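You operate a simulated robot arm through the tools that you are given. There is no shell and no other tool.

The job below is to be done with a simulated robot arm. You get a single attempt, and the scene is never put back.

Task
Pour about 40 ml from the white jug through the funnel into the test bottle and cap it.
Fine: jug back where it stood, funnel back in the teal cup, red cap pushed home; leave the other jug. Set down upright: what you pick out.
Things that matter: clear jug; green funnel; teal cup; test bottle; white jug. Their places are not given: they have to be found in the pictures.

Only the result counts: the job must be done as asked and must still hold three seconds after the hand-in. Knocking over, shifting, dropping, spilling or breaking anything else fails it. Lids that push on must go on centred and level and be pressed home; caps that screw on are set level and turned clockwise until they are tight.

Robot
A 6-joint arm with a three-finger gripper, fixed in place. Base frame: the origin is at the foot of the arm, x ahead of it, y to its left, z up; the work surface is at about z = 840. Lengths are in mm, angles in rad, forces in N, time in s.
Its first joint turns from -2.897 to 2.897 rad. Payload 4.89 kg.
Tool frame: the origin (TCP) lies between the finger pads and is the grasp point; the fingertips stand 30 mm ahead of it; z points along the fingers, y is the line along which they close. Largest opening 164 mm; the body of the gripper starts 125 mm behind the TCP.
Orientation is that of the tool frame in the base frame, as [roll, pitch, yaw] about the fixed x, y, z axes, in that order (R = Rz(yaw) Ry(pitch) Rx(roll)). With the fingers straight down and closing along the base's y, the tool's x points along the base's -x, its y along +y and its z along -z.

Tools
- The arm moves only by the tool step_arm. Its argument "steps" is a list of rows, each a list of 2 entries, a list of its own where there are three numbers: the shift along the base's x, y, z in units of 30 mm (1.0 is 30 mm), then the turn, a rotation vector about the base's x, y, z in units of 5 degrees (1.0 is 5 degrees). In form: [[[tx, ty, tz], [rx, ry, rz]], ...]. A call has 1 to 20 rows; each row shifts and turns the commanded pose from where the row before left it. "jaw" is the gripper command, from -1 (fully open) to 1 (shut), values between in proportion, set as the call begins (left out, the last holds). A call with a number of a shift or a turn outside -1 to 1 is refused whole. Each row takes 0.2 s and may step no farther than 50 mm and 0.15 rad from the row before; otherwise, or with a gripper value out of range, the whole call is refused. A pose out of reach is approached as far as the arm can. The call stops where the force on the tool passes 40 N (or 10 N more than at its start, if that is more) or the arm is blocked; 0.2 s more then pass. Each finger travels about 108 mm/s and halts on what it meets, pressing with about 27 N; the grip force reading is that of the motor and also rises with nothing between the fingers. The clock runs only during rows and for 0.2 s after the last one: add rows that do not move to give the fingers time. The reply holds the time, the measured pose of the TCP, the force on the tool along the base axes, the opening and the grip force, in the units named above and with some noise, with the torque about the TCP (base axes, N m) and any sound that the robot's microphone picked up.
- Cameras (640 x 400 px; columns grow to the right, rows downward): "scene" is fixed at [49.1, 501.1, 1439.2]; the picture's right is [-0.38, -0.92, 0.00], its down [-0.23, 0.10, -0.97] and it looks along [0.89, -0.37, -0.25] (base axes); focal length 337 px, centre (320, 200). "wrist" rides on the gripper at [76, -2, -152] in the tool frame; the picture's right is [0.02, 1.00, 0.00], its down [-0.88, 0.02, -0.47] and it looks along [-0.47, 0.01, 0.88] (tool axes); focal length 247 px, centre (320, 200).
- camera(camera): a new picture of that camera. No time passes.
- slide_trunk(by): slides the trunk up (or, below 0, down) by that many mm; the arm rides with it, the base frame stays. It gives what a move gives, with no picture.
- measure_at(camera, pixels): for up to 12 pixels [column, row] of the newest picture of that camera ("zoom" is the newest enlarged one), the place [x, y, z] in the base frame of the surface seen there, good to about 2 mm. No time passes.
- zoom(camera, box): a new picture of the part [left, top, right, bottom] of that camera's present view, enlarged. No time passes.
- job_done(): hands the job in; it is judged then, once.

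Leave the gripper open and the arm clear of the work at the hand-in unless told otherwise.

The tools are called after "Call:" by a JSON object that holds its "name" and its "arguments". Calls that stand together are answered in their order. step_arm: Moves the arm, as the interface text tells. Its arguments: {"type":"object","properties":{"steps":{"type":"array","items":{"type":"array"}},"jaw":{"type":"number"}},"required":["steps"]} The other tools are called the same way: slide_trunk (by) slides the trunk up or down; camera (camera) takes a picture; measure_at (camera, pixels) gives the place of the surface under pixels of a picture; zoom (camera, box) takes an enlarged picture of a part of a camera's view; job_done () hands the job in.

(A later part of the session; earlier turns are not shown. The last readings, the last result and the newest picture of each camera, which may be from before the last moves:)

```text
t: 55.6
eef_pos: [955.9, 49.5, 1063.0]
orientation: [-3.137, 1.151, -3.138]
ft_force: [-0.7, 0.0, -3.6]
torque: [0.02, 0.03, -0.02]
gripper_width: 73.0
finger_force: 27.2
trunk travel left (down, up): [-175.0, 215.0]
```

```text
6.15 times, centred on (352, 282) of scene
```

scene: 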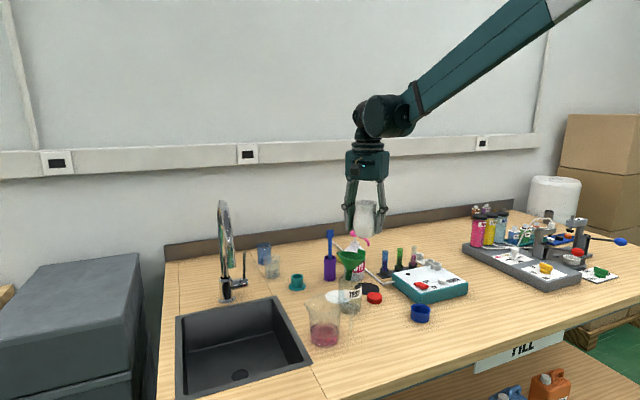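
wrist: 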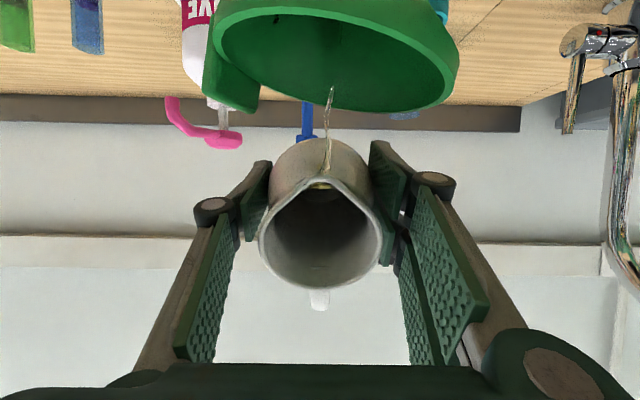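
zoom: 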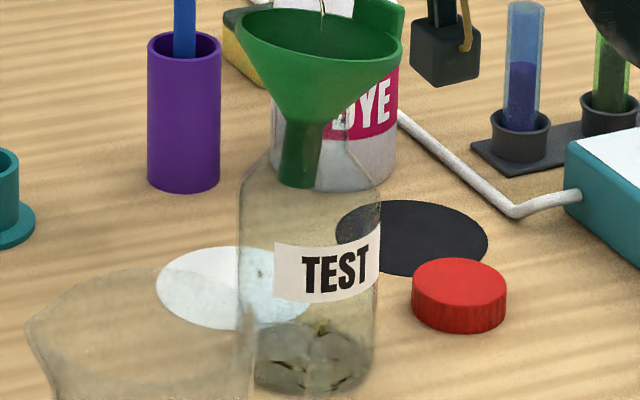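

A thin stream runs into the funnel. I hold for 0.4 s and look at the level.

Call:
{"name": "step_arm", "arguments": {"steps": [[[0, 0, 0], [0, 0, 0]], [[0, 0, 0], [0, 0, 0]]]}}

Call:
{"name": "zoom", "arguments": {"camera": "wrist", "box": [200, 0, 460, 200]}}

Call:
{"name": "zoom", "arguments": {"camera": "scene", "box": [330, 280, 378, 316]}}

Call:
{"name": "measure_at", "arguments": {"camera": "zoom", "pixels": [[240, 200], [290, 200], [330, 200], [290, 230], [240, 230], [330, 230], [290, 170], [200, 220], [370, 220], [290, 250], [290, 280], [250, 260]]}}

```text
t: 56.2
eef_pos: [956.7, 51.1, 1063.4]
orientation: [-3.137, 1.15, -3.139]
ft_force: [0.2, 0.0, -2.3]
torque: [0.01, 0.03, -0.02]
gripper_width: 72.8
finger_force: 26.6
trunk travel left (down, up): [-175.0, 215.0]
```

```text
2.00 times, centred on (330, 100) of wrist
```

zoom: 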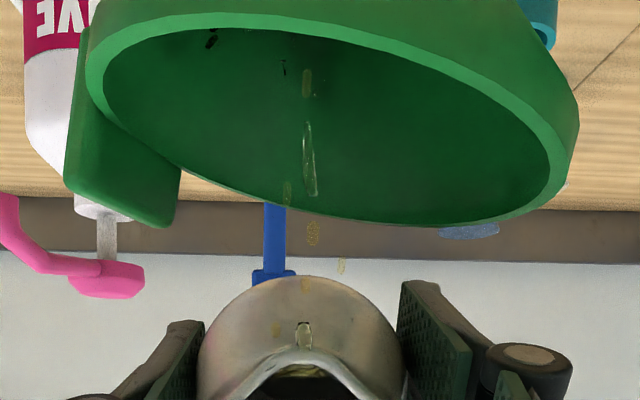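

```text
11.11 times, centred on (354, 298) of scene
```

zoom: 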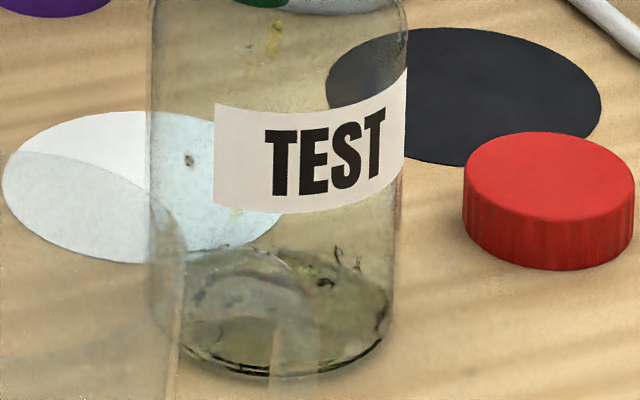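

```text
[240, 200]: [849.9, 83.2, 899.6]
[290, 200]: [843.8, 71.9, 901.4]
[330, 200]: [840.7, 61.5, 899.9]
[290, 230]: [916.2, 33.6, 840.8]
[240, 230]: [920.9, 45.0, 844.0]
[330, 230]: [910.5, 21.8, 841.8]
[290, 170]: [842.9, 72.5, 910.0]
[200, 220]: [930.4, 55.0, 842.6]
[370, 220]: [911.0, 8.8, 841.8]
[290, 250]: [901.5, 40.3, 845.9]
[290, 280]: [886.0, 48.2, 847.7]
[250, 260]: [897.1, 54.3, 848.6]
```

The bottle level reads about z≈847–848 versus floor ≈843: roughly 13–15 ml. I hold again to let the flow settle.

Call:
{"name": "step_arm", "arguments": {"steps": [[[0, 0, 0], [0, 0, 0]], [[0, 0, 0], [0, 0, 0]]]}}

Call:
{"name": "zoom", "arguments": {"camera": "wrist", "box": [200, 0, 460, 200]}}

Call:
{"name": "zoom", "arguments": {"camera": "scene", "box": [330, 280, 378, 316]}}

Call:
{"name": "measure_at", "arguments": {"camera": "zoom", "pixels": [[220, 270], [250, 270], [290, 270], [330, 270], [220, 290], [250, 290], [290, 290], [330, 290], [250, 310], [290, 310], [330, 310], [360, 290]]}}

```text
t: 56.8
eef_pos: [955.2, 51.1, 1062.8]
orientation: [-3.139, 1.152, -3.138]
ft_force: [-0.1, -0.1, -3.4]
torque: [0.02, -0.05, 0.04]
gripper_width: 72.9
finger_force: 26.8
trunk travel left (down, up): [-175.0, 215.0]
```

```text
2.00 times, centred on (330, 100) of wrist
```

zoom: 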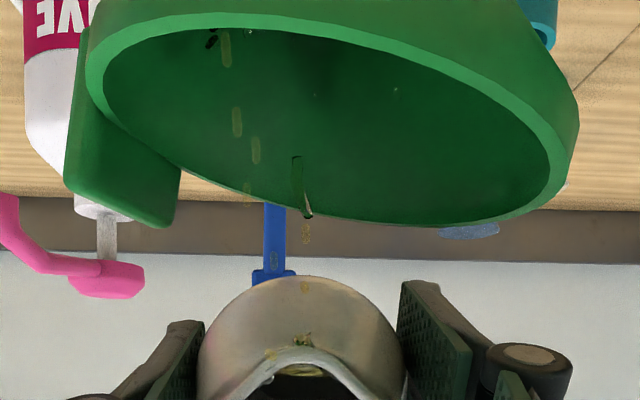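

```text
11.11 times, centred on (354, 298) of scene
```

zoom: 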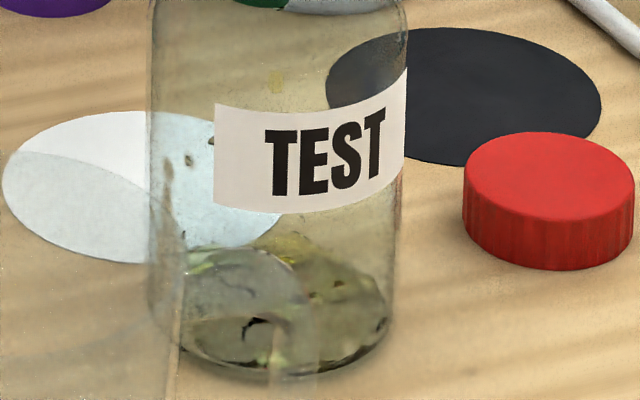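

```text
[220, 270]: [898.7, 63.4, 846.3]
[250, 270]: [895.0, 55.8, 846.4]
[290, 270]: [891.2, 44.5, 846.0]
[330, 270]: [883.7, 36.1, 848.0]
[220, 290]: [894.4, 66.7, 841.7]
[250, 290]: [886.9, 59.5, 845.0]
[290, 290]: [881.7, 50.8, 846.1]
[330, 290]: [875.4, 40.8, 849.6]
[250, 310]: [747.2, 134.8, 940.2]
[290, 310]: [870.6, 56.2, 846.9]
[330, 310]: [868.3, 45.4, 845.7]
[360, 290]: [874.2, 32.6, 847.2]
```

Level about 846.5 (≈12 ml). The droplets drift a little toward -y, so I shift the spout +3 mm in y and tilt +2° more, in half-steps.

Call:
{"name": "step_arm", "arguments": {"steps": [[[0, 0.1, 0.03], [0, -0.2, 0]], [[0, 0, 0], [0, 0, 0]], [[0, 0, 0.03], [0, -0.2, 0]], [[0, 0, 0], [0, 0, 0]], [[0, 0, 0], [0, 0, 0]]]}}

Call:
{"name": "zoom", "arguments": {"camera": "wrist", "box": [200, 0, 460, 200]}}

Call:
{"name": "zoom", "arguments": {"camera": "scene", "box": [330, 280, 378, 316]}}

Call:
{"name": "measure_at", "arguments": {"camera": "zoom", "pixels": [[220, 270], [250, 270], [290, 270], [330, 270], [220, 290], [250, 290], [290, 290], [330, 290], [340, 310], [290, 310], [330, 310], [360, 290]]}}

```text
t: 58.0
eef_pos: [954.7, 53.7, 1065.3]
orientation: [-3.138, 1.188, -3.137]
ft_force: [1.0, -0.6, -2.8]
torque: [0.01, -0.02, -0.04]
gripper_width: 73.0
finger_force: 27.1
trunk travel left (down, up): [-175.0, 215.0]
```

```text
2.00 times, centred on (330, 100) of wrist
```

zoom: 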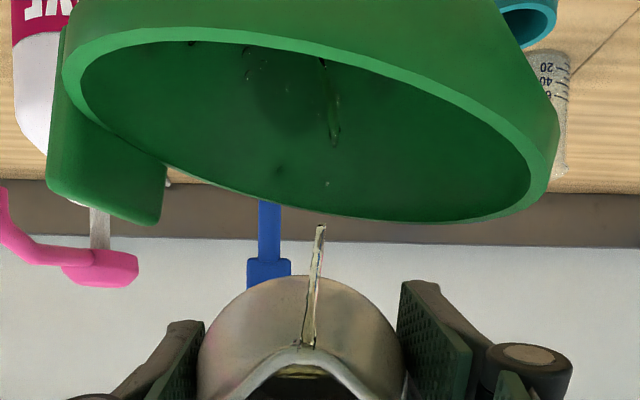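

```text
11.11 times, centred on (354, 298) of scene
```

zoom: 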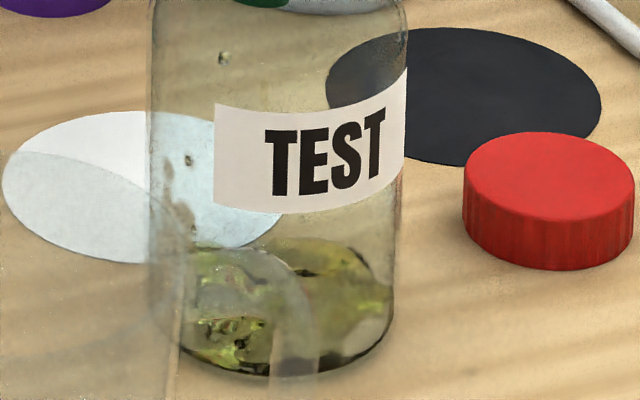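

```text
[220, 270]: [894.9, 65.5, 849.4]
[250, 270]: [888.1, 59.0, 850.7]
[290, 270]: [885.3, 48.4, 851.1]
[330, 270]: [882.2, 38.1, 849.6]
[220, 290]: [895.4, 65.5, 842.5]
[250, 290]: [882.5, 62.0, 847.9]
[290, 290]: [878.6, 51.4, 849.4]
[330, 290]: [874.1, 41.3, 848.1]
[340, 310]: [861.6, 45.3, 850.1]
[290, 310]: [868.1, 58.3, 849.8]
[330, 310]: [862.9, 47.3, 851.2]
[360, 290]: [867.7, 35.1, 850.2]
```

Level ≈849.8 (≈22 ml), stream well inside the funnel. Hold to settle.

Call:
{"name": "step_arm", "arguments": {"steps": [[[0, 0, 0], [0, 0, 0]], [[0, 0, 0], [0, 0, 0]], [[0, 0, 0], [0, 0, 0]]]}}

Call:
{"name": "zoom", "arguments": {"camera": "wrist", "box": [200, 0, 460, 200]}}

Call:
{"name": "zoom", "arguments": {"camera": "scene", "box": [330, 280, 378, 316]}}

Call:
{"name": "measure_at", "arguments": {"camera": "zoom", "pixels": [[220, 270], [250, 270], [290, 270], [330, 270], [220, 290], [250, 290], [290, 290], [330, 290], [340, 310], [290, 310], [330, 310], [360, 290]]}}

```text
t: 58.8
eef_pos: [954.0, 54.3, 1064.4]
orientation: [-3.138, 1.186, -3.138]
ft_force: [0.3, -0.1, -3.4]
torque: [-0.02, 0.01, -0.02]
gripper_width: 72.6
finger_force: 26.8
trunk travel left (down, up): [-175.0, 215.0]
```

```text
2.00 times, centred on (330, 100) of wrist
```

zoom: 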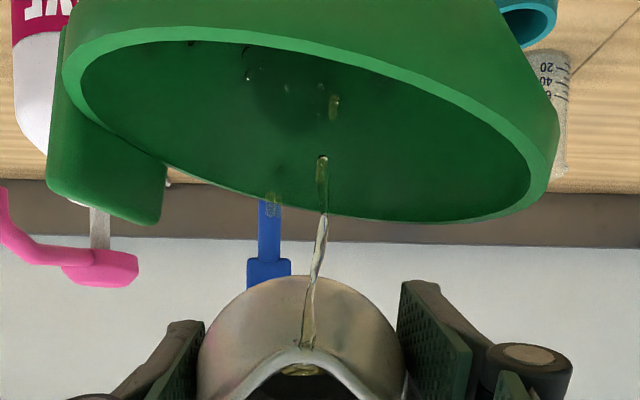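

```text
11.11 times, centred on (354, 298) of scene
```

zoom: 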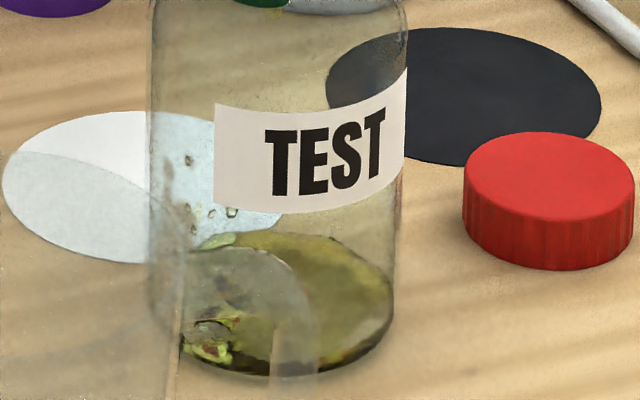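

```text
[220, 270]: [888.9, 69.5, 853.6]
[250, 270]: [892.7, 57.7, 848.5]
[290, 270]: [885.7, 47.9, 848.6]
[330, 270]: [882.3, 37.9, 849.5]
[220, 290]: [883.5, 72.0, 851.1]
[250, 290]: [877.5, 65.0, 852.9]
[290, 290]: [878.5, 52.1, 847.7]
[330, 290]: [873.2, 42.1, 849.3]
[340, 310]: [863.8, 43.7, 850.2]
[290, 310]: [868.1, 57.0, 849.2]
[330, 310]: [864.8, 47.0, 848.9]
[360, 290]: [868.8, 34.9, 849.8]
```

Level ≈849.5. Flow is thin but still running; hold again.

Call:
{"name": "step_arm", "arguments": {"steps": [[[0, 0, 0], [0, 0, 0]], [[0, 0, 0], [0, 0, 0]], [[0, 0, 0], [0, 0, 0]], [[0, 0, 0], [0, 0, 0]]]}}

Call:
{"name": "zoom", "arguments": {"camera": "wrist", "box": [200, 0, 460, 200]}}

Call:
{"name": "zoom", "arguments": {"camera": "scene", "box": [330, 280, 378, 316]}}

Call:
{"name": "measure_at", "arguments": {"camera": "zoom", "pixels": [[220, 270], [250, 270], [290, 270], [330, 270], [220, 290], [250, 290], [290, 290], [330, 290], [340, 310], [290, 310], [330, 310], [360, 290]]}}

```text
t: 59.8
eef_pos: [954.0, 52.8, 1066.0]
orientation: [-3.138, 1.187, -3.138]
ft_force: [-0.6, 0.3, -3.5]
torque: [-0.03, 0.03, 0.01]
gripper_width: 72.9
finger_force: 27.0
trunk travel left (down, up): [-175.0, 215.0]
```

```text
2.00 times, centred on (330, 100) of wrist
```

zoom: 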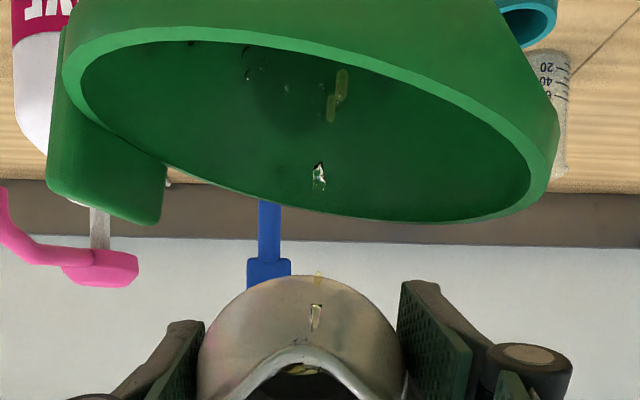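

```text
11.11 times, centred on (354, 298) of scene
```

zoom: 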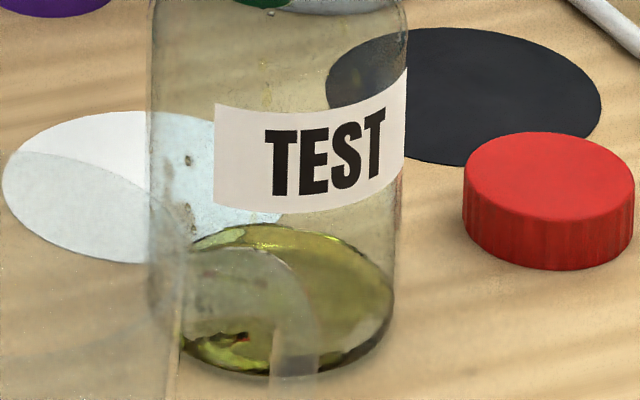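

```text
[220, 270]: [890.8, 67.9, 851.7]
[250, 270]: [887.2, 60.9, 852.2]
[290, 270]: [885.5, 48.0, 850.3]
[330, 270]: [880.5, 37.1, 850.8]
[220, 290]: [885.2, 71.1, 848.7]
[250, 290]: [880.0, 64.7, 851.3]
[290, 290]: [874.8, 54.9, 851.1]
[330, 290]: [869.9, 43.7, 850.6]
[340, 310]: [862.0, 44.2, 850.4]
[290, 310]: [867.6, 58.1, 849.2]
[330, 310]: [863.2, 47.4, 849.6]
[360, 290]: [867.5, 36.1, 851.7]
```

Level ≈850.7 (≈23–24 ml), flow nearly stopped at 68°. Two degrees gave about 11 ml, so I add +1.6° and hold.

Call:
{"name": "step_arm", "arguments": {"steps": [[[0, 0, 0.025], [0, -0.16, 0]], [[0, 0, 0.025], [0, -0.16, 0]], [[0, 0, 0], [0, 0, 0]], [[0, 0, 0], [0, 0, 0]], [[0, 0, 0], [0, 0, 0]], [[0, 0, 0], [0, 0, 0]]]}}

Call:
{"name": "zoom", "arguments": {"camera": "wrist", "box": [200, 0, 460, 200]}}

Call:
{"name": "zoom", "arguments": {"camera": "scene", "box": [330, 280, 378, 316]}}

Call:
{"name": "measure_at", "arguments": {"camera": "zoom", "pixels": [[220, 270], [250, 270], [290, 270], [330, 270], [220, 290], [250, 290], [290, 290], [330, 290], [340, 310], [290, 310], [330, 310], [360, 290]]}}

```text
t: 61.2
eef_pos: [954.2, 52.7, 1068.0]
orientation: [-3.137, 1.215, -3.139]
ft_force: [-0.4, -0.2, -2.9]
torque: [0.02, 0.01, 0.01]
gripper_width: 72.9
finger_force: 27.2
trunk travel left (down, up): [-175.0, 215.0]
```

```text
2.00 times, centred on (330, 100) of wrist
```

zoom: 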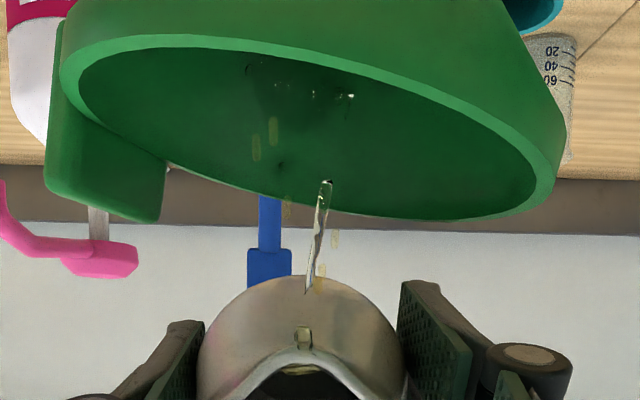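

```text
11.11 times, centred on (354, 298) of scene
```

zoom: 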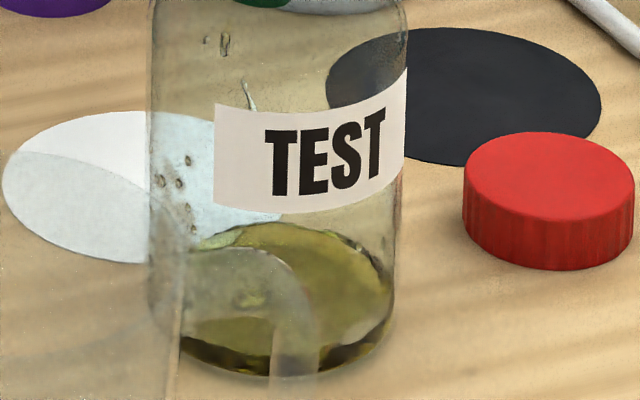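

```text
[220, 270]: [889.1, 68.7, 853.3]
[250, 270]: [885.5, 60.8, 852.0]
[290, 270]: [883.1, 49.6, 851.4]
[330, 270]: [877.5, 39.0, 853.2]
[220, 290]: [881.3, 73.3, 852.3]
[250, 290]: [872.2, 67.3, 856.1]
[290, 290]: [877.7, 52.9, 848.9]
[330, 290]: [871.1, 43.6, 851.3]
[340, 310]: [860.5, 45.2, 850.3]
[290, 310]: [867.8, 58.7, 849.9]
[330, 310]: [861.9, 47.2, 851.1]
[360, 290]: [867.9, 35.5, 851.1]
```

Level ≈851.7 and still running. Hold 0.8 s.

Call:
{"name": "step_arm", "arguments": {"steps": [[[0, 0, 0], [0, 0, 0]], [[0, 0, 0], [0, 0, 0]], [[0, 0, 0], [0, 0, 0]], [[0, 0, 0], [0, 0, 0]]]}}

Call:
{"name": "zoom", "arguments": {"camera": "wrist", "box": [200, 0, 460, 200]}}

Call:
{"name": "zoom", "arguments": {"camera": "scene", "box": [330, 280, 378, 316]}}

Call:
{"name": "measure_at", "arguments": {"camera": "zoom", "pixels": [[220, 270], [250, 270], [290, 270], [330, 270], [220, 290], [250, 290], [290, 290], [330, 290], [340, 310], [290, 310], [330, 310], [360, 290]]}}

```text
t: 62.2
eef_pos: [954.4, 53.7, 1066.0]
orientation: [-3.138, 1.214, -3.138]
ft_force: [0.2, 0.3, -3.2]
torque: [0.0, 0.03, 0.03]
gripper_width: 72.9
finger_force: 27.1
trunk travel left (down, up): [-175.0, 215.0]
```

```text
2.00 times, centred on (330, 100) of wrist
```

zoom: 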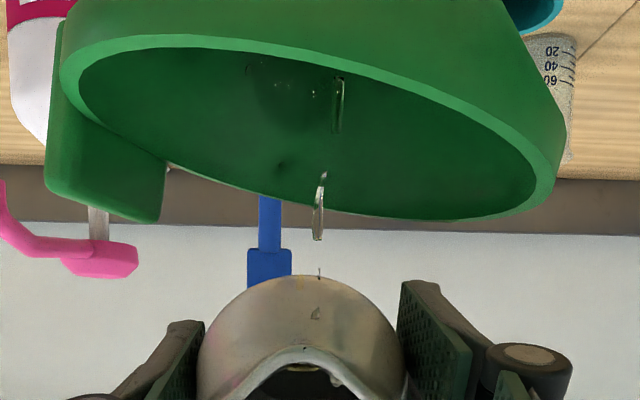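

```text
11.11 times, centred on (354, 298) of scene
```

zoom: 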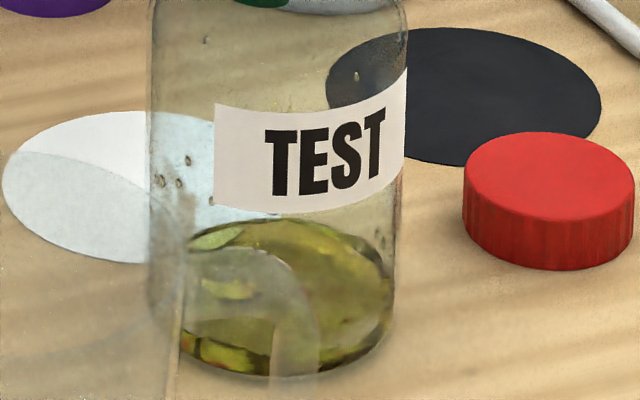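

```text
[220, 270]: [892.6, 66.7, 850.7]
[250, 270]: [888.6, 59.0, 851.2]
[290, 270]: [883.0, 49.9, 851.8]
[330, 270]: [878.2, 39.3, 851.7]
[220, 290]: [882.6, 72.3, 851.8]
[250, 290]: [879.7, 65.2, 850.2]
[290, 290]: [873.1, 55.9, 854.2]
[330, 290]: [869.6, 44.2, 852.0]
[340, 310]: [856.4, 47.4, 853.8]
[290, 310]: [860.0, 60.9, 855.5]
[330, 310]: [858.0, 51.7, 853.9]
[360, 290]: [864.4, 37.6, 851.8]
```

Level ≈852.4 (≈28–29 ml). +1.5° more and hold.

Call:
{"name": "step_arm", "arguments": {"steps": [[[0, 0, 0.023], [0, -0.15, 0]], [[0, 0, 0.023], [0, -0.15, 0]], [[0, 0, 0], [0, 0, 0]], [[0, 0, 0], [0, 0, 0]], [[0, 0, 0], [0, 0, 0]], [[0, 0, 0], [0, 0, 0]], [[0, 0, 0], [0, 0, 0]]]}}

Call:
{"name": "zoom", "arguments": {"camera": "wrist", "box": [200, 0, 460, 200]}}

Call:
{"name": "zoom", "arguments": {"camera": "scene", "box": [330, 280, 378, 316]}}

Call:
{"name": "measure_at", "arguments": {"camera": "zoom", "pixels": [[220, 270], [250, 270], [290, 270], [330, 270], [220, 290], [250, 290], [290, 290], [330, 290], [340, 310], [290, 310], [330, 310], [360, 290]]}}

```text
t: 63.8
eef_pos: [955.2, 53.1, 1069.0]
orientation: [-3.137, 1.24, -3.138]
ft_force: [-1.0, -0.4, -2.6]
torque: [0.02, 0.0, 0.0]
gripper_width: 73.1
finger_force: 26.9
trunk travel left (down, up): [-175.0, 215.0]
```

```text
2.00 times, centred on (330, 100) of wrist
```

zoom: 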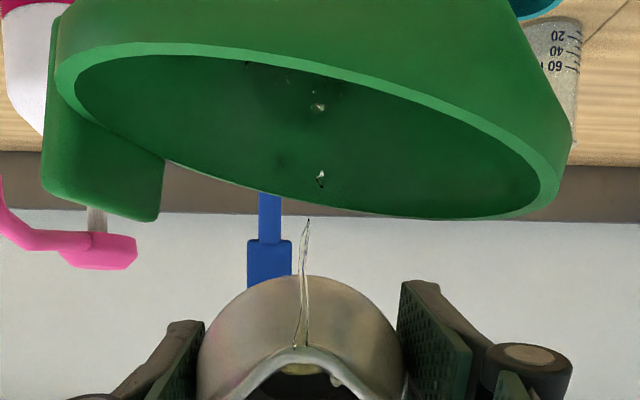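

```text
11.11 times, centred on (354, 298) of scene
```

zoom: 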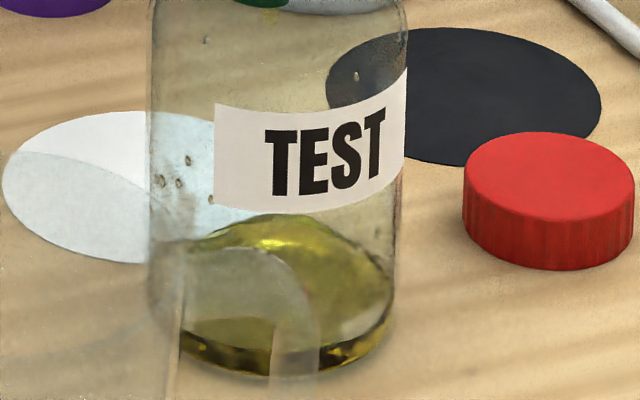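

```text
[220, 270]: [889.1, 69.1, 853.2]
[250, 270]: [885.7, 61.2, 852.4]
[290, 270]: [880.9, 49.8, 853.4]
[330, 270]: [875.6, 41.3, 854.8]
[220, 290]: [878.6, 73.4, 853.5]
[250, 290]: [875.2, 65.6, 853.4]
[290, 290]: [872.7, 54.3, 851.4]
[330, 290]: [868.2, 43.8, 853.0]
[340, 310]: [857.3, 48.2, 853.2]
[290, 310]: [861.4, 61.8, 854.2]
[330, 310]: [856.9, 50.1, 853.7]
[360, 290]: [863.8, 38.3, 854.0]
```

Level ≈853.4. Hold 1 s for the stream to settle.

Call:
{"name": "step_arm", "arguments": {"steps": [[[0, 0, 0], [0, 0, 0]], [[0, 0, 0], [0, 0, 0]], [[0, 0, 0], [0, 0, 0]], [[0, 0, 0], [0, 0, 0]], [[0, 0, 0], [0, 0, 0]]]}}

Call:
{"name": "zoom", "arguments": {"camera": "wrist", "box": [200, 0, 460, 200]}}

Call:
{"name": "zoom", "arguments": {"camera": "scene", "box": [330, 280, 378, 316]}}

Call:
{"name": "measure_at", "arguments": {"camera": "zoom", "pixels": [[220, 270], [250, 270], [290, 270], [330, 270], [220, 290], [250, 290], [290, 290], [330, 290], [340, 310], [290, 310], [330, 310], [360, 290]]}}

```text
t: 65.0
eef_pos: [954.9, 53.7, 1067.5]
orientation: [-3.138, 1.242, -3.138]
ft_force: [-0.2, -0.4, -2.4]
torque: [0.02, 0.0, 0.0]
gripper_width: 72.7
finger_force: 27.1
trunk travel left (down, up): [-175.0, 215.0]
```

```text
2.00 times, centred on (330, 100) of wrist
```

zoom: 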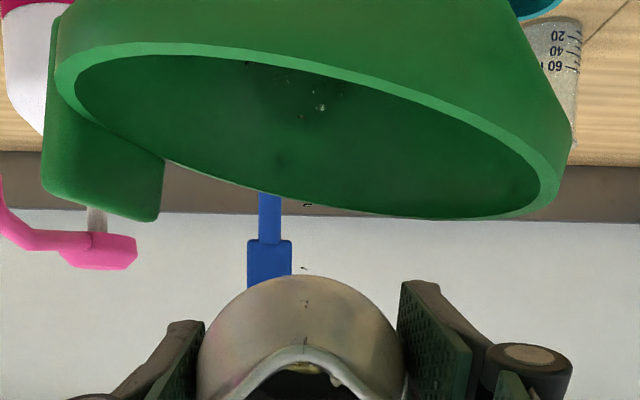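

```text
11.11 times, centred on (354, 298) of scene
```

zoom: 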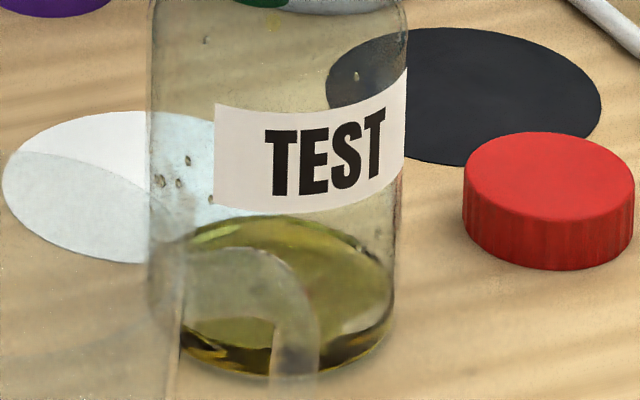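

```text
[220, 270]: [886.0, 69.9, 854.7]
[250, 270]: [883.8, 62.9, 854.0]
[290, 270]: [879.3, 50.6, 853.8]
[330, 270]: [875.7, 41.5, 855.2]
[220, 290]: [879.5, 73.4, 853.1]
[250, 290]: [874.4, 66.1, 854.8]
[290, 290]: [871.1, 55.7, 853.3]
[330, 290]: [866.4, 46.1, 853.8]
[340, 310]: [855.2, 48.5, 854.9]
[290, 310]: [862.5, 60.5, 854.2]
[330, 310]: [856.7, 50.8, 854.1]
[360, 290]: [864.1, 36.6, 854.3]
```

Level ≈854.2 (≈33 ml by estimate), flow has stopped at 71°. About 1.1 mm per degree; I aim near 856.5, so +1.8° and hold.

Call:
{"name": "step_arm", "arguments": {"steps": [[[0, 0, 0.027], [0, -0.18, 0]], [[0, 0, 0.027], [0, -0.18, 0]], [[0, 0, 0], [0, 0, 0]], [[0, 0, 0], [0, 0, 0]], [[0, 0, 0], [0, 0, 0]], [[0, 0, 0], [0, 0, 0]], [[0, 0, 0], [0, 0, 0]], [[0, 0, 0], [0, 0, 0]]]}}

Call:
{"name": "zoom", "arguments": {"camera": "wrist", "box": [200, 0, 460, 200]}}

Call:
{"name": "zoom", "arguments": {"camera": "scene", "box": [330, 280, 378, 316]}}

Call:
{"name": "measure_at", "arguments": {"camera": "zoom", "pixels": [[220, 270], [250, 270], [290, 270], [330, 270], [220, 290], [250, 290], [290, 290], [330, 290], [340, 310], [290, 310], [330, 310], [360, 290]]}}

```text
t: 66.8
eef_pos: [955.1, 52.9, 1070.1]
orientation: [-3.138, 1.272, -3.136]
ft_force: [-0.2, 0.3, -2.4]
torque: [0.0, 0.0, -0.03]
gripper_width: 73.1
finger_force: 26.5
trunk travel left (down, up): [-175.0, 215.0]
```

```text
2.00 times, centred on (330, 100) of wrist
```

zoom: 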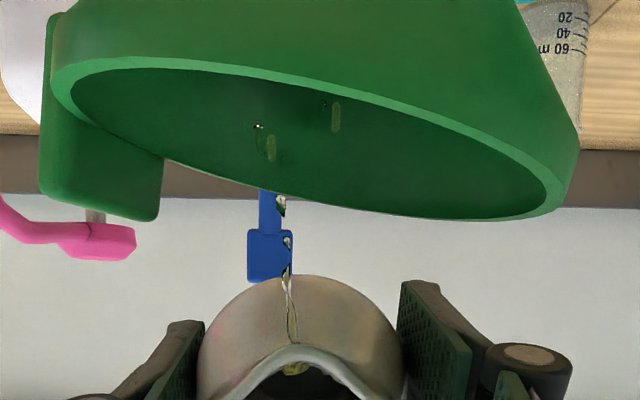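

```text
11.11 times, centred on (354, 298) of scene
```

zoom: 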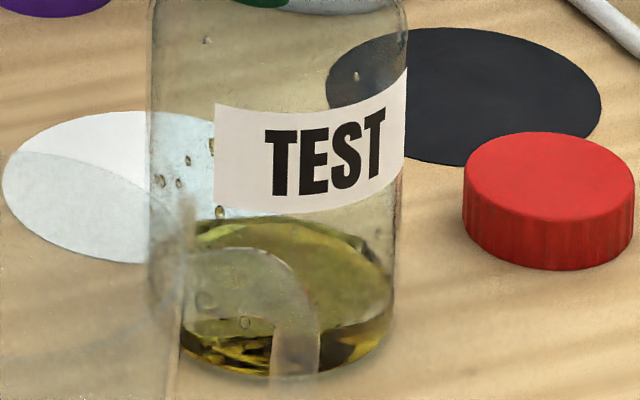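

```text
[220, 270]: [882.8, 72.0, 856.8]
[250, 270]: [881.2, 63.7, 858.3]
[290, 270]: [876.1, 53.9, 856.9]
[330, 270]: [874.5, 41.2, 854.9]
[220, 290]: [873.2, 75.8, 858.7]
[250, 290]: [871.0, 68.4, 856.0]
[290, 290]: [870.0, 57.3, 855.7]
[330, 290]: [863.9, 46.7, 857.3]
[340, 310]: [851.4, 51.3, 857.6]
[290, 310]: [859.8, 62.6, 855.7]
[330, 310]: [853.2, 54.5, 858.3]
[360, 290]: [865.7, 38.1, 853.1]
```

Level ≈856.6 (≈40 ml). I stop: tilt back to 40° in place so the spout rises while staying over the funnel.

Call:
{"name": "step_arm", "arguments": {"steps": [[[0, 0, 0], [0, 0.9, 0]], [[0, 0, 0], [0, 1, 0]], [[0, 0, 0], [0, 1, 0]], [[0, 0, 0], [0, 1, 0]], [[0, 0, 0], [0, 1, 0]], [[0, 0, 0], [0, 1, 0]], [[0, 0, 0], [0, 0.7, 0]], [[0, 0, 0], [0, 0, 0]], [[0, 0, 0], [0, 0, 0]]]}}

Call:
{"name": "camera", "arguments": {"camera": "wrist"}}

Call:
{"name": "zoom", "arguments": {"camera": "scene", "box": [330, 280, 378, 316]}}

Call:
{"name": "measure_at", "arguments": {"camera": "zoom", "pixels": [[220, 270], [250, 270], [290, 270], [330, 270], [220, 290], [250, 290], [290, 290], [330, 290], [340, 310], [290, 310], [330, 310], [360, 290]]}}

```text
t: 68.8
eef_pos: [955.3, 52.7, 1070.7]
orientation: [-3.141, 0.698, -3.14]
ft_force: [0.0, 0.5, -2.4]
torque: [-0.01, -0.01, -0.02]
gripper_width: 72.9
finger_force: 27.2
trunk travel left (down, up): [-175.0, 215.0]
```

```text
taken
```

wrist: 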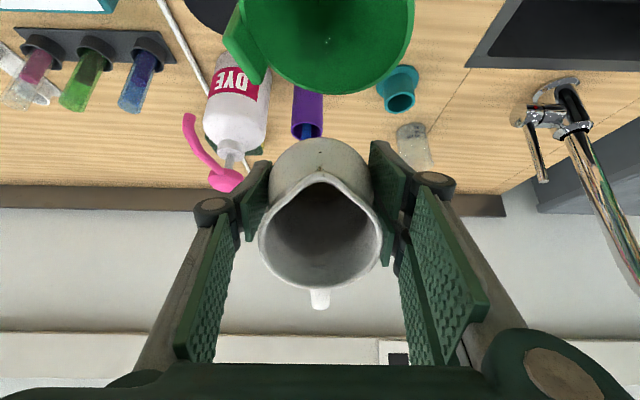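

```text
11.11 times, centred on (354, 298) of scene
```

zoom: 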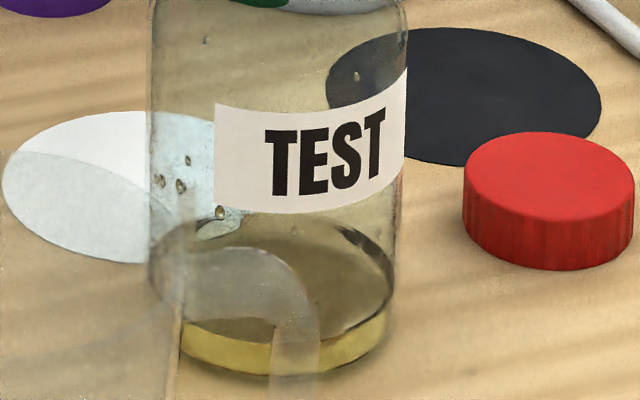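

```text
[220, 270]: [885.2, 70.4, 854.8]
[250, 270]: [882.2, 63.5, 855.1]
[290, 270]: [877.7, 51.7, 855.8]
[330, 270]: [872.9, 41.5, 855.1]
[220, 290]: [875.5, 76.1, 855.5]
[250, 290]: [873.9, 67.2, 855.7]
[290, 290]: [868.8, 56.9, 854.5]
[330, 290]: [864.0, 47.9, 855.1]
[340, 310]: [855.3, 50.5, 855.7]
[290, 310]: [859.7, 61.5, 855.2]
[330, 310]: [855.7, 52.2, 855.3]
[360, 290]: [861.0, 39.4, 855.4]
```

The level is calm now at z≈855.3. I zoom further to measure depth and diameter of the liquid for a better volume estimate.

Call:
{"name": "zoom", "arguments": {"camera": "scene", "box": [342, 296, 370, 316]}}

Call:
{"name": "measure_at", "arguments": {"camera": "zoom", "pixels": [[100, 210], [180, 240], [180, 260], [180, 280], [180, 300], [440, 240], [440, 260], [440, 280], [500, 150], [500, 200], [300, 100], [60, 120]]}}

```text
16.00 times, centred on (356, 306) of scene
```

zoom: 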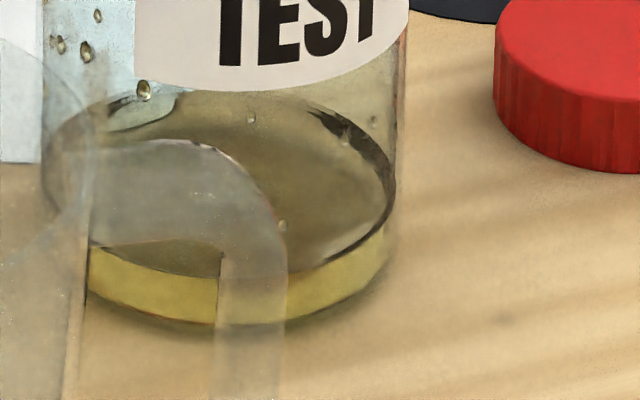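

```text
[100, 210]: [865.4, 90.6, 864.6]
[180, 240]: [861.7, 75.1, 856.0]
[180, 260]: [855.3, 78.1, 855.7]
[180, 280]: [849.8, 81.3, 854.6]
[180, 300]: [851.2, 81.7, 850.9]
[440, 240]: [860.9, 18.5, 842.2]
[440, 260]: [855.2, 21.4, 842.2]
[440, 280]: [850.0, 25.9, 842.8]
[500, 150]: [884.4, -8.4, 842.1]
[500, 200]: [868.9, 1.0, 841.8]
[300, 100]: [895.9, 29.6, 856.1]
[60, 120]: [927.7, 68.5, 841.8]
```

The jug's own level gives a second check. I return it upright above the funnel (spout staying over the mouth, raising to z≈1130) and then measure the jug level.

Call:
{"name": "step_arm", "arguments": {"steps": [[[0, 0, 0.6], [0, 0.5, 0]], [[-0.1, 0, 0.5], [0, 1, 0]], [[-0.1, 0, 0.3], [0, 1, 0]], [[-0.15, 0, 0.2], [0, 1, 0]], [[-0.15, 0, 0.2], [0, 1, 0]], [[-0.15, 0, 0.1], [0, 1, 0]], [[-0.15, 0, 0.05], [0, 1, 0]], [[-0.1, 0, 0.05], [0, 1, 0]], [[0, 0, 0], [0, 0.5, 0]], [[0, 0, 0], [0, 0, 0]], [[0, 0, 0], [0, 0, 0]], [[0, 0, 0], [0, 0, 0]]]}}

Call:
{"name": "camera", "arguments": {"camera": "wrist"}}

Call:
{"name": "zoom", "arguments": {"camera": "wrist", "box": [250, 130, 394, 300]}}

```text
t: 71.4
eef_pos: [928.6, 54.1, 1131.0]
orientation: [3.141, -0.002, -3.14]
ft_force: [-0.8, 0.5, -2.5]
torque: [0.02, -0.01, 0.03]
gripper_width: 72.8
finger_force: 27.3
trunk travel left (down, up): [-175.0, 215.0]
```

```text
taken
```

wrist: 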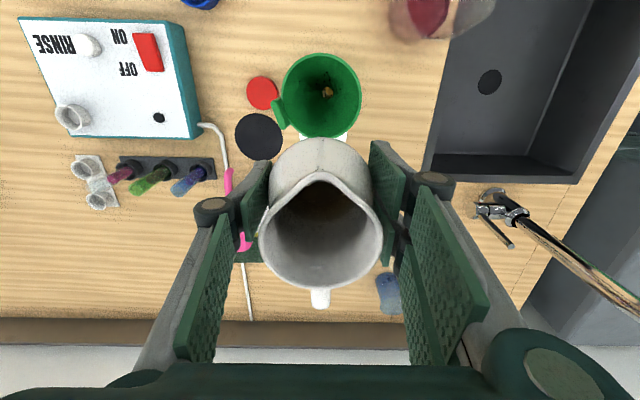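

```text
2.35 times, centred on (322, 215) of wrist
```

zoom: 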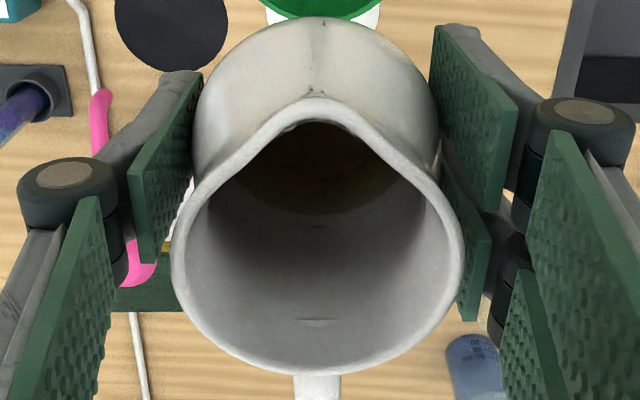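

I measure the jug's liquid surface and its rim in this zoom; before pouring the surface was ≈62 mm below the rim.

Call:
{"name": "measure_at", "arguments": {"camera": "zoom", "pixels": [[320, 150], [300, 160], [340, 160], [320, 175], [290, 180], [350, 180], [320, 195], [320, 206], [320, 230], [185, 240], [455, 240], [320, 366]]}}

Call:
{"name": "step_arm", "arguments": {"steps": [[[0, 0, 0], [0, 0, 0]]]}}

Call:
{"name": "step_arm", "arguments": {"steps": [[[0, 0, 0], [0, 0, 0]]]}}

Call:
{"name": "step_arm", "arguments": {"steps": [[[0, 0, 0], [0, 0, 0]]]}}

Call:
{"name": "step_arm", "arguments": {"steps": [[[0, 0, 0], [0, 0, 0]]]}}

Call:
{"name": "step_arm", "arguments": {"steps": [[[0, 0, 0], [0, 0, 0]]]}}

Call:
{"name": "step_arm", "arguments": {"steps": [[[0, 0, 0], [0, 0, 0]]]}}

Call:
{"name": "zoom", "arguments": {"camera": "scene", "box": [342, 290, 370, 316]}}

```text
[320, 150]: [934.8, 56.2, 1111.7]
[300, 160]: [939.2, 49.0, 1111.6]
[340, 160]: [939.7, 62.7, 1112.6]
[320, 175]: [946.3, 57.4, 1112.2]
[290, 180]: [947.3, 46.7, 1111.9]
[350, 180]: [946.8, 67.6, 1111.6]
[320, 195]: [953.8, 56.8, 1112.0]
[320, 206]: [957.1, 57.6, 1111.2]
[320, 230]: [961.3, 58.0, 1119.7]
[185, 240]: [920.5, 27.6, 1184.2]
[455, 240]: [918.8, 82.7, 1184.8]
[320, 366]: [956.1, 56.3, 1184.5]
```

```text
t: 71.8
eef_pos: [927.7, 53.6, 1130.6]
orientation: [-3.141, -0.002, -3.142]
ft_force: [0.2, 0.6, -2.3]
torque: [-0.01, 0.02, 0.0]
gripper_width: 72.7
finger_force: 27.2
trunk travel left (down, up): [-175.0, 215.0]
```

```text
t: 72.2
eef_pos: [927.9, 55.0, 1130.3]
orientation: [3.142, 0.0, -3.138]
ft_force: [-0.5, 0.2, -2.7]
torque: [0.01, 0.01, -0.01]
gripper_width: 73.0
finger_force: 27.0
trunk travel left (down, up): [-175.0, 215.0]
```

```text
t: 72.6
eef_pos: [927.8, 53.8, 1130.3]
orientation: [-3.141, -0.003, -3.141]
ft_force: [0.4, 0.5, -2.9]
torque: [0.01, 0.08, -0.01]
gripper_width: 72.7
finger_force: 26.8
trunk travel left (down, up): [-175.0, 215.0]
```

```text
t: 73.0
eef_pos: [927.3, 54.2, 1130.4]
orientation: [3.141, -0.003, -3.14]
ft_force: [0.5, -0.1, -3.1]
torque: [0.03, 0.04, 0.0]
gripper_width: 73.0
finger_force: 26.7
trunk travel left (down, up): [-175.0, 215.0]
```

```text
t: 73.4
eef_pos: [928.0, 53.8, 1130.7]
orientation: [-3.141, -0.002, -3.139]
ft_force: [0.1, -0.7, -2.4]
torque: [0.01, 0.04, 0.01]
gripper_width: 73.0
finger_force: 27.5
trunk travel left (down, up): [-175.0, 215.0]
```

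```text
t: 73.8
eef_pos: [927.5, 54.1, 1130.5]
orientation: [3.141, -0.001, -3.139]
ft_force: [0.0, 0.0, -3.7]
torque: [0.03, 0.06, 0.0]
gripper_width: 72.9
finger_force: 26.8
trunk travel left (down, up): [-175.0, 215.0]
```

```text
15.38 times, centred on (356, 303) of scene
```

zoom: 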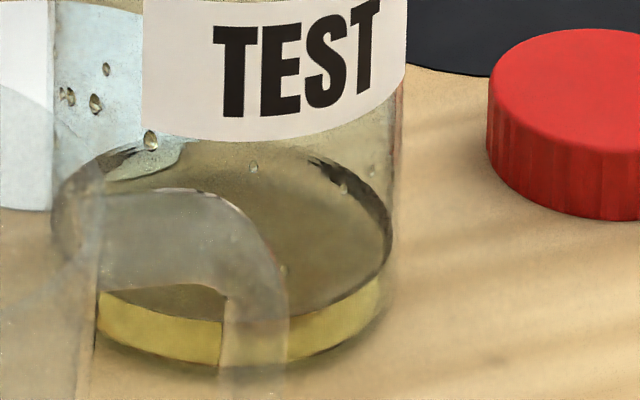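

Jug level is now 72.6 mm below the rim, a drop of ≈10.8 mm ≈ 37 ml; the bottle depth (≈12 mm × 32 cm²) agrees with ≈39 ml. That is about 40 ml. I check the funnel for liquid left inside.

Call:
{"name": "zoom", "arguments": {"camera": "wrist", "box": [265, 45, 375, 140]}}

Call:
{"name": "zoom", "arguments": {"camera": "scene", "box": [322, 245, 386, 285]}}

```text
4.21 times, centred on (320, 92) of wrist
```

zoom: 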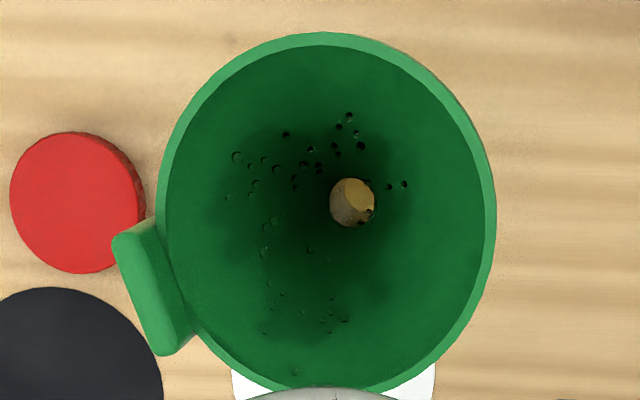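

```text
10.00 times, centred on (354, 265) of scene
```

zoom: 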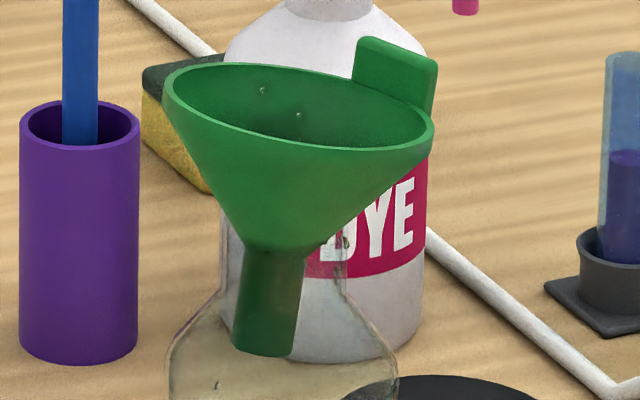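

Only tiny droplets cling; nothing spilled. Now I carry the jug back along the same way: turn -104.5° and move to over (733,-5).

Call:
{"name": "step_arm", "arguments": {"steps": [[[-0.295, -0.0894, 0], [0, 0, -0.95]], [[-0.295, -0.0894, 0], [0, 0, -0.95]], [[-0.295, -0.0894, 0], [0, 0, -0.95]], [[-0.295, -0.0894, 0], [0, 0, -0.95]], [[-0.295, -0.0894, 0], [0, 0, -0.95]], [[-0.295, -0.0894, 0], [0, 0, -0.95]], [[-0.295, -0.0894, 0], [0, 0, -0.95]], [[-0.295, -0.0894, 0], [0, 0, -0.95]], [[-0.295, -0.0894, 0], [0, 0, -0.95]], [[-0.295, -0.0894, 0], [0, 0, -0.95]], [[-0.295, -0.0894, 0], [0, 0, -0.95]], [[0, 0, 0], [0, 0, 0]]]}}

Call:
{"name": "step_arm", "arguments": {"steps": [[[-0.295, -0.0894, 0], [0, 0, -0.95]], [[-0.295, -0.0894, 0], [0, 0, -0.95]], [[-0.295, -0.0894, 0], [0, 0, -0.95]], [[-0.295, -0.0894, 0], [0, 0, -0.95]], [[-0.295, -0.0894, 0], [0, 0, -0.95]], [[-0.295, -0.0894, 0], [0, 0, -0.95]], [[-0.295, -0.0894, 0], [0, 0, -0.95]], [[-0.295, -0.0894, 0], [0, 0, -0.95]], [[-0.295, -0.0894, 0], [0, 0, -0.95]], [[-0.295, -0.0894, 0], [0, 0, -0.95]], [[-0.295, -0.0894, 0], [0, 0, -0.95]], [[0, 0, 0], [0, 0, 0]], [[0, 0, 0], [0, 0, 0]]]}}

Call:
{"name": "step_arm", "arguments": {"steps": [[[0, 0, 0], [0, 0, 0]]]}}

```text
t: 76.4
eef_pos: [831.9, 24.5, 1131.4]
orientation: [3.141, -0.001, 2.23]
ft_force: [-0.1, -0.5, -3.7]
torque: [0.02, -0.01, 0.0]
gripper_width: 72.7
finger_force: 27.1
trunk travel left (down, up): [-175.0, 215.0]
```

```text
t: 79.2
eef_pos: [735.9, -5.0, 1131.7]
orientation: [3.141, 0.0, 1.319]
ft_force: [0.5, 0.9, -2.9]
torque: [0.0, -0.01, 0.01]
gripper_width: 72.6
finger_force: 26.2
trunk travel left (down, up): [-175.0, 215.0]
```

```text
t: 79.6
eef_pos: [734.7, -5.0, 1130.7]
orientation: [-3.141, -0.002, 1.319]
ft_force: [-0.8, 0.1, -3.2]
torque: [-0.01, 0.0, 0.0]
gripper_width: 72.9
finger_force: 27.4
trunk travel left (down, up): [-175.0, 215.0]
```

Over the original spot. I correct x by -1.5 mm and lower to about z=900, then check the fine position.

Call:
{"name": "step_arm", "arguments": {"steps": [[[-0.05, 0, -0.8], [0, 0, 0]], [[0, 0, -0.96], [0, 0, 0]], [[0, 0, -0.96], [0, 0, 0]], [[0, 0, -0.96], [0, 0, 0]], [[0, 0, -0.96], [0, 0, 0]], [[0, 0, -0.96], [0, 0, 0]], [[0, 0, -0.96], [0, 0, 0]], [[0, 0, -0.8], [0, 0, 0]], [[0, 0, -0.3], [0, 0, 0]], [[0, 0, 0], [0, 0, 0]]]}}

Call:
{"name": "step_arm", "arguments": {"steps": [[[0, 0, 0], [0, 0, 0]]]}}

Call:
{"name": "zoom", "arguments": {"camera": "scene", "box": [330, 240, 458, 340]}}

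```text
t: 81.8
eef_pos: [733.5, -8.0, 898.2]
orientation: [3.141, -0.001, 1.319]
ft_force: [-0.1, 0.5, -3.4]
torque: [0.04, -0.01, 0.02]
gripper_width: 72.6
finger_force: 26.7
trunk travel left (down, up): [-175.0, 215.0]
```

```text
t: 82.2
eef_pos: [732.0, -7.0, 899.0]
orientation: [3.141, -0.001, 1.319]
ft_force: [0.3, -0.1, -2.9]
torque: [0.02, 0.02, 0.03]
gripper_width: 72.9
finger_force: 27.1
trunk travel left (down, up): [-175.0, 215.0]
```

```text
4.00 times, centred on (394, 290) of scene
```

zoom: 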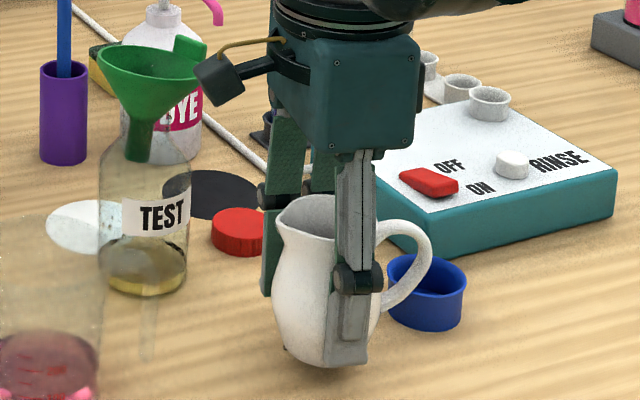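

Slight +2 mm in y, then lower gently to touch-down (target z≈883.3).

Call:
{"name": "step_arm", "arguments": {"steps": [[[0, 0.07, -0.2], [0, 0, 0]], [[0, 0, -0.2], [0, 0, 0]], [[0, 0, 0], [0, 0, 0]]]}}

Call:
{"name": "step_arm", "arguments": {"steps": [[[0, 0, -0.07], [0, 0, 0]], [[0, 0, 0], [0, 0, 0]]]}}

Call:
{"name": "zoom", "arguments": {"camera": "scene", "box": [370, 270, 434, 340]}}

```text
t: 83.0
eef_pos: [733.2, -4.1, 888.4]
orientation: [3.141, -0.001, 1.32]
ft_force: [-0.2, 0.8, -3.0]
torque: [0.01, -0.02, -0.02]
gripper_width: 72.7
finger_force: 26.9
trunk travel left (down, up): [-175.0, 215.0]
```

```text
t: 83.6
eef_pos: [732.9, -5.1, 886.6]
orientation: [3.14, -0.002, 1.32]
ft_force: [-0.6, -0.7, -3.2]
torque: [0.01, 0.01, 0.02]
gripper_width: 72.7
finger_force: 26.7
trunk travel left (down, up): [-175.0, 215.0]
```

```text
5.71 times, centred on (402, 305) of scene
```

zoom: 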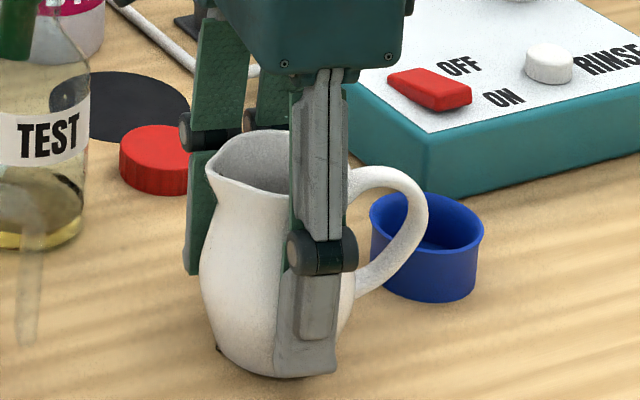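

Nearly down. 1.5 mm steps until the weight comes off.

Call:
{"name": "step_arm", "arguments": {"steps": [[[0, 0, -0.05], [0, 0, 0]], [[0, 0, 0], [0, 0, 0]]]}}

Call:
{"name": "step_arm", "arguments": {"steps": [[[0, 0, -0.05], [0, 0, 0]], [[0, 0, 0], [0, 0, 0]]]}}

```text
t: 84.2
eef_pos: [732.5, -5.2, 885.5]
orientation: [3.141, -0.002, 1.318]
ft_force: [0.7, 0.1, -2.7]
torque: [0.0, 0.01, -0.03]
gripper_width: 72.7
finger_force: 27.4
trunk travel left (down, up): [-175.0, 215.0]
```

```text
t: 84.8
eef_pos: [732.7, -4.0, 884.9]
orientation: [3.141, -0.003, 1.32]
ft_force: [1.5, -1.0, 16.3]
torque: [-0.06, 0.03, -0.05]
gripper_width: 72.8
finger_force: 27.1
trunk travel left (down, up): [-175.0, 215.0]
```

Contact (16 N upward), the jug stands. I ease up 0.6 mm and open to 120 mm.

Call:
{"name": "step_arm", "arguments": {"steps": [[[0, 0, 0.02], [0, 0, 0]], [[0, 0, 0], [0, 0, 0]]]}}

Call:
{"name": "step_arm", "arguments": {"steps": [[[0, 0, 0], [0, 0, 0]], [[0, 0, 0], [0, 0, 0]], [[0, 0, 0], [0, 0, 0]]], "jaw": -0.463}}

Call:
{"name": "zoom", "arguments": {"camera": "scene", "box": [370, 270, 434, 340]}}

Call:
{"name": "camera", "arguments": {"camera": "wrist"}}

```text
t: 85.4
eef_pos: [733.0, -4.2, 884.5]
orientation: [3.141, -0.003, 1.322]
ft_force: [1.2, -1.0, 16.2]
torque: [-0.06, 0.0, 0.0]
gripper_width: 72.8
finger_force: 26.9
trunk travel left (down, up): [-175.0, 215.0]
```

```text
t: 86.2
eef_pos: [731.4, -4.7, 883.6]
orientation: [-3.141, -0.001, 1.321]
ft_force: [0.3, -0.4, -0.8]
torque: [0.0, -0.01, -0.02]
gripper_width: 120.1
finger_force: 0.0
trunk travel left (down, up): [-175.0, 215.0]
```

```text
5.71 times, centred on (402, 305) of scene
```

zoom: 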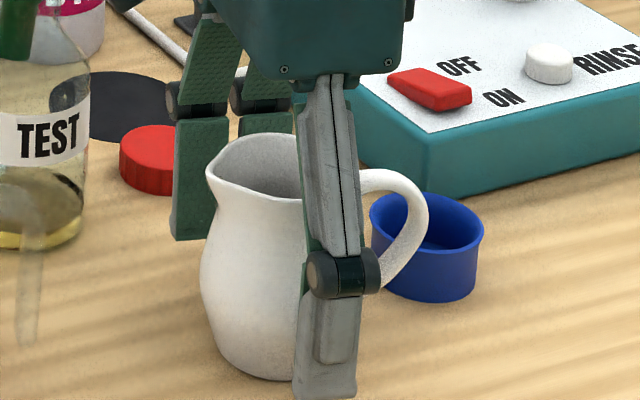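

```text
taken
```

wrist: 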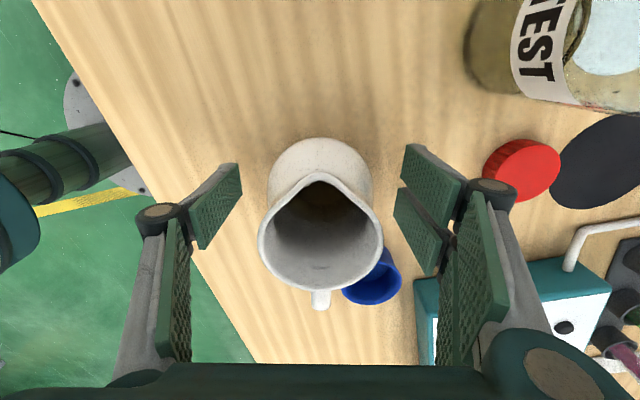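

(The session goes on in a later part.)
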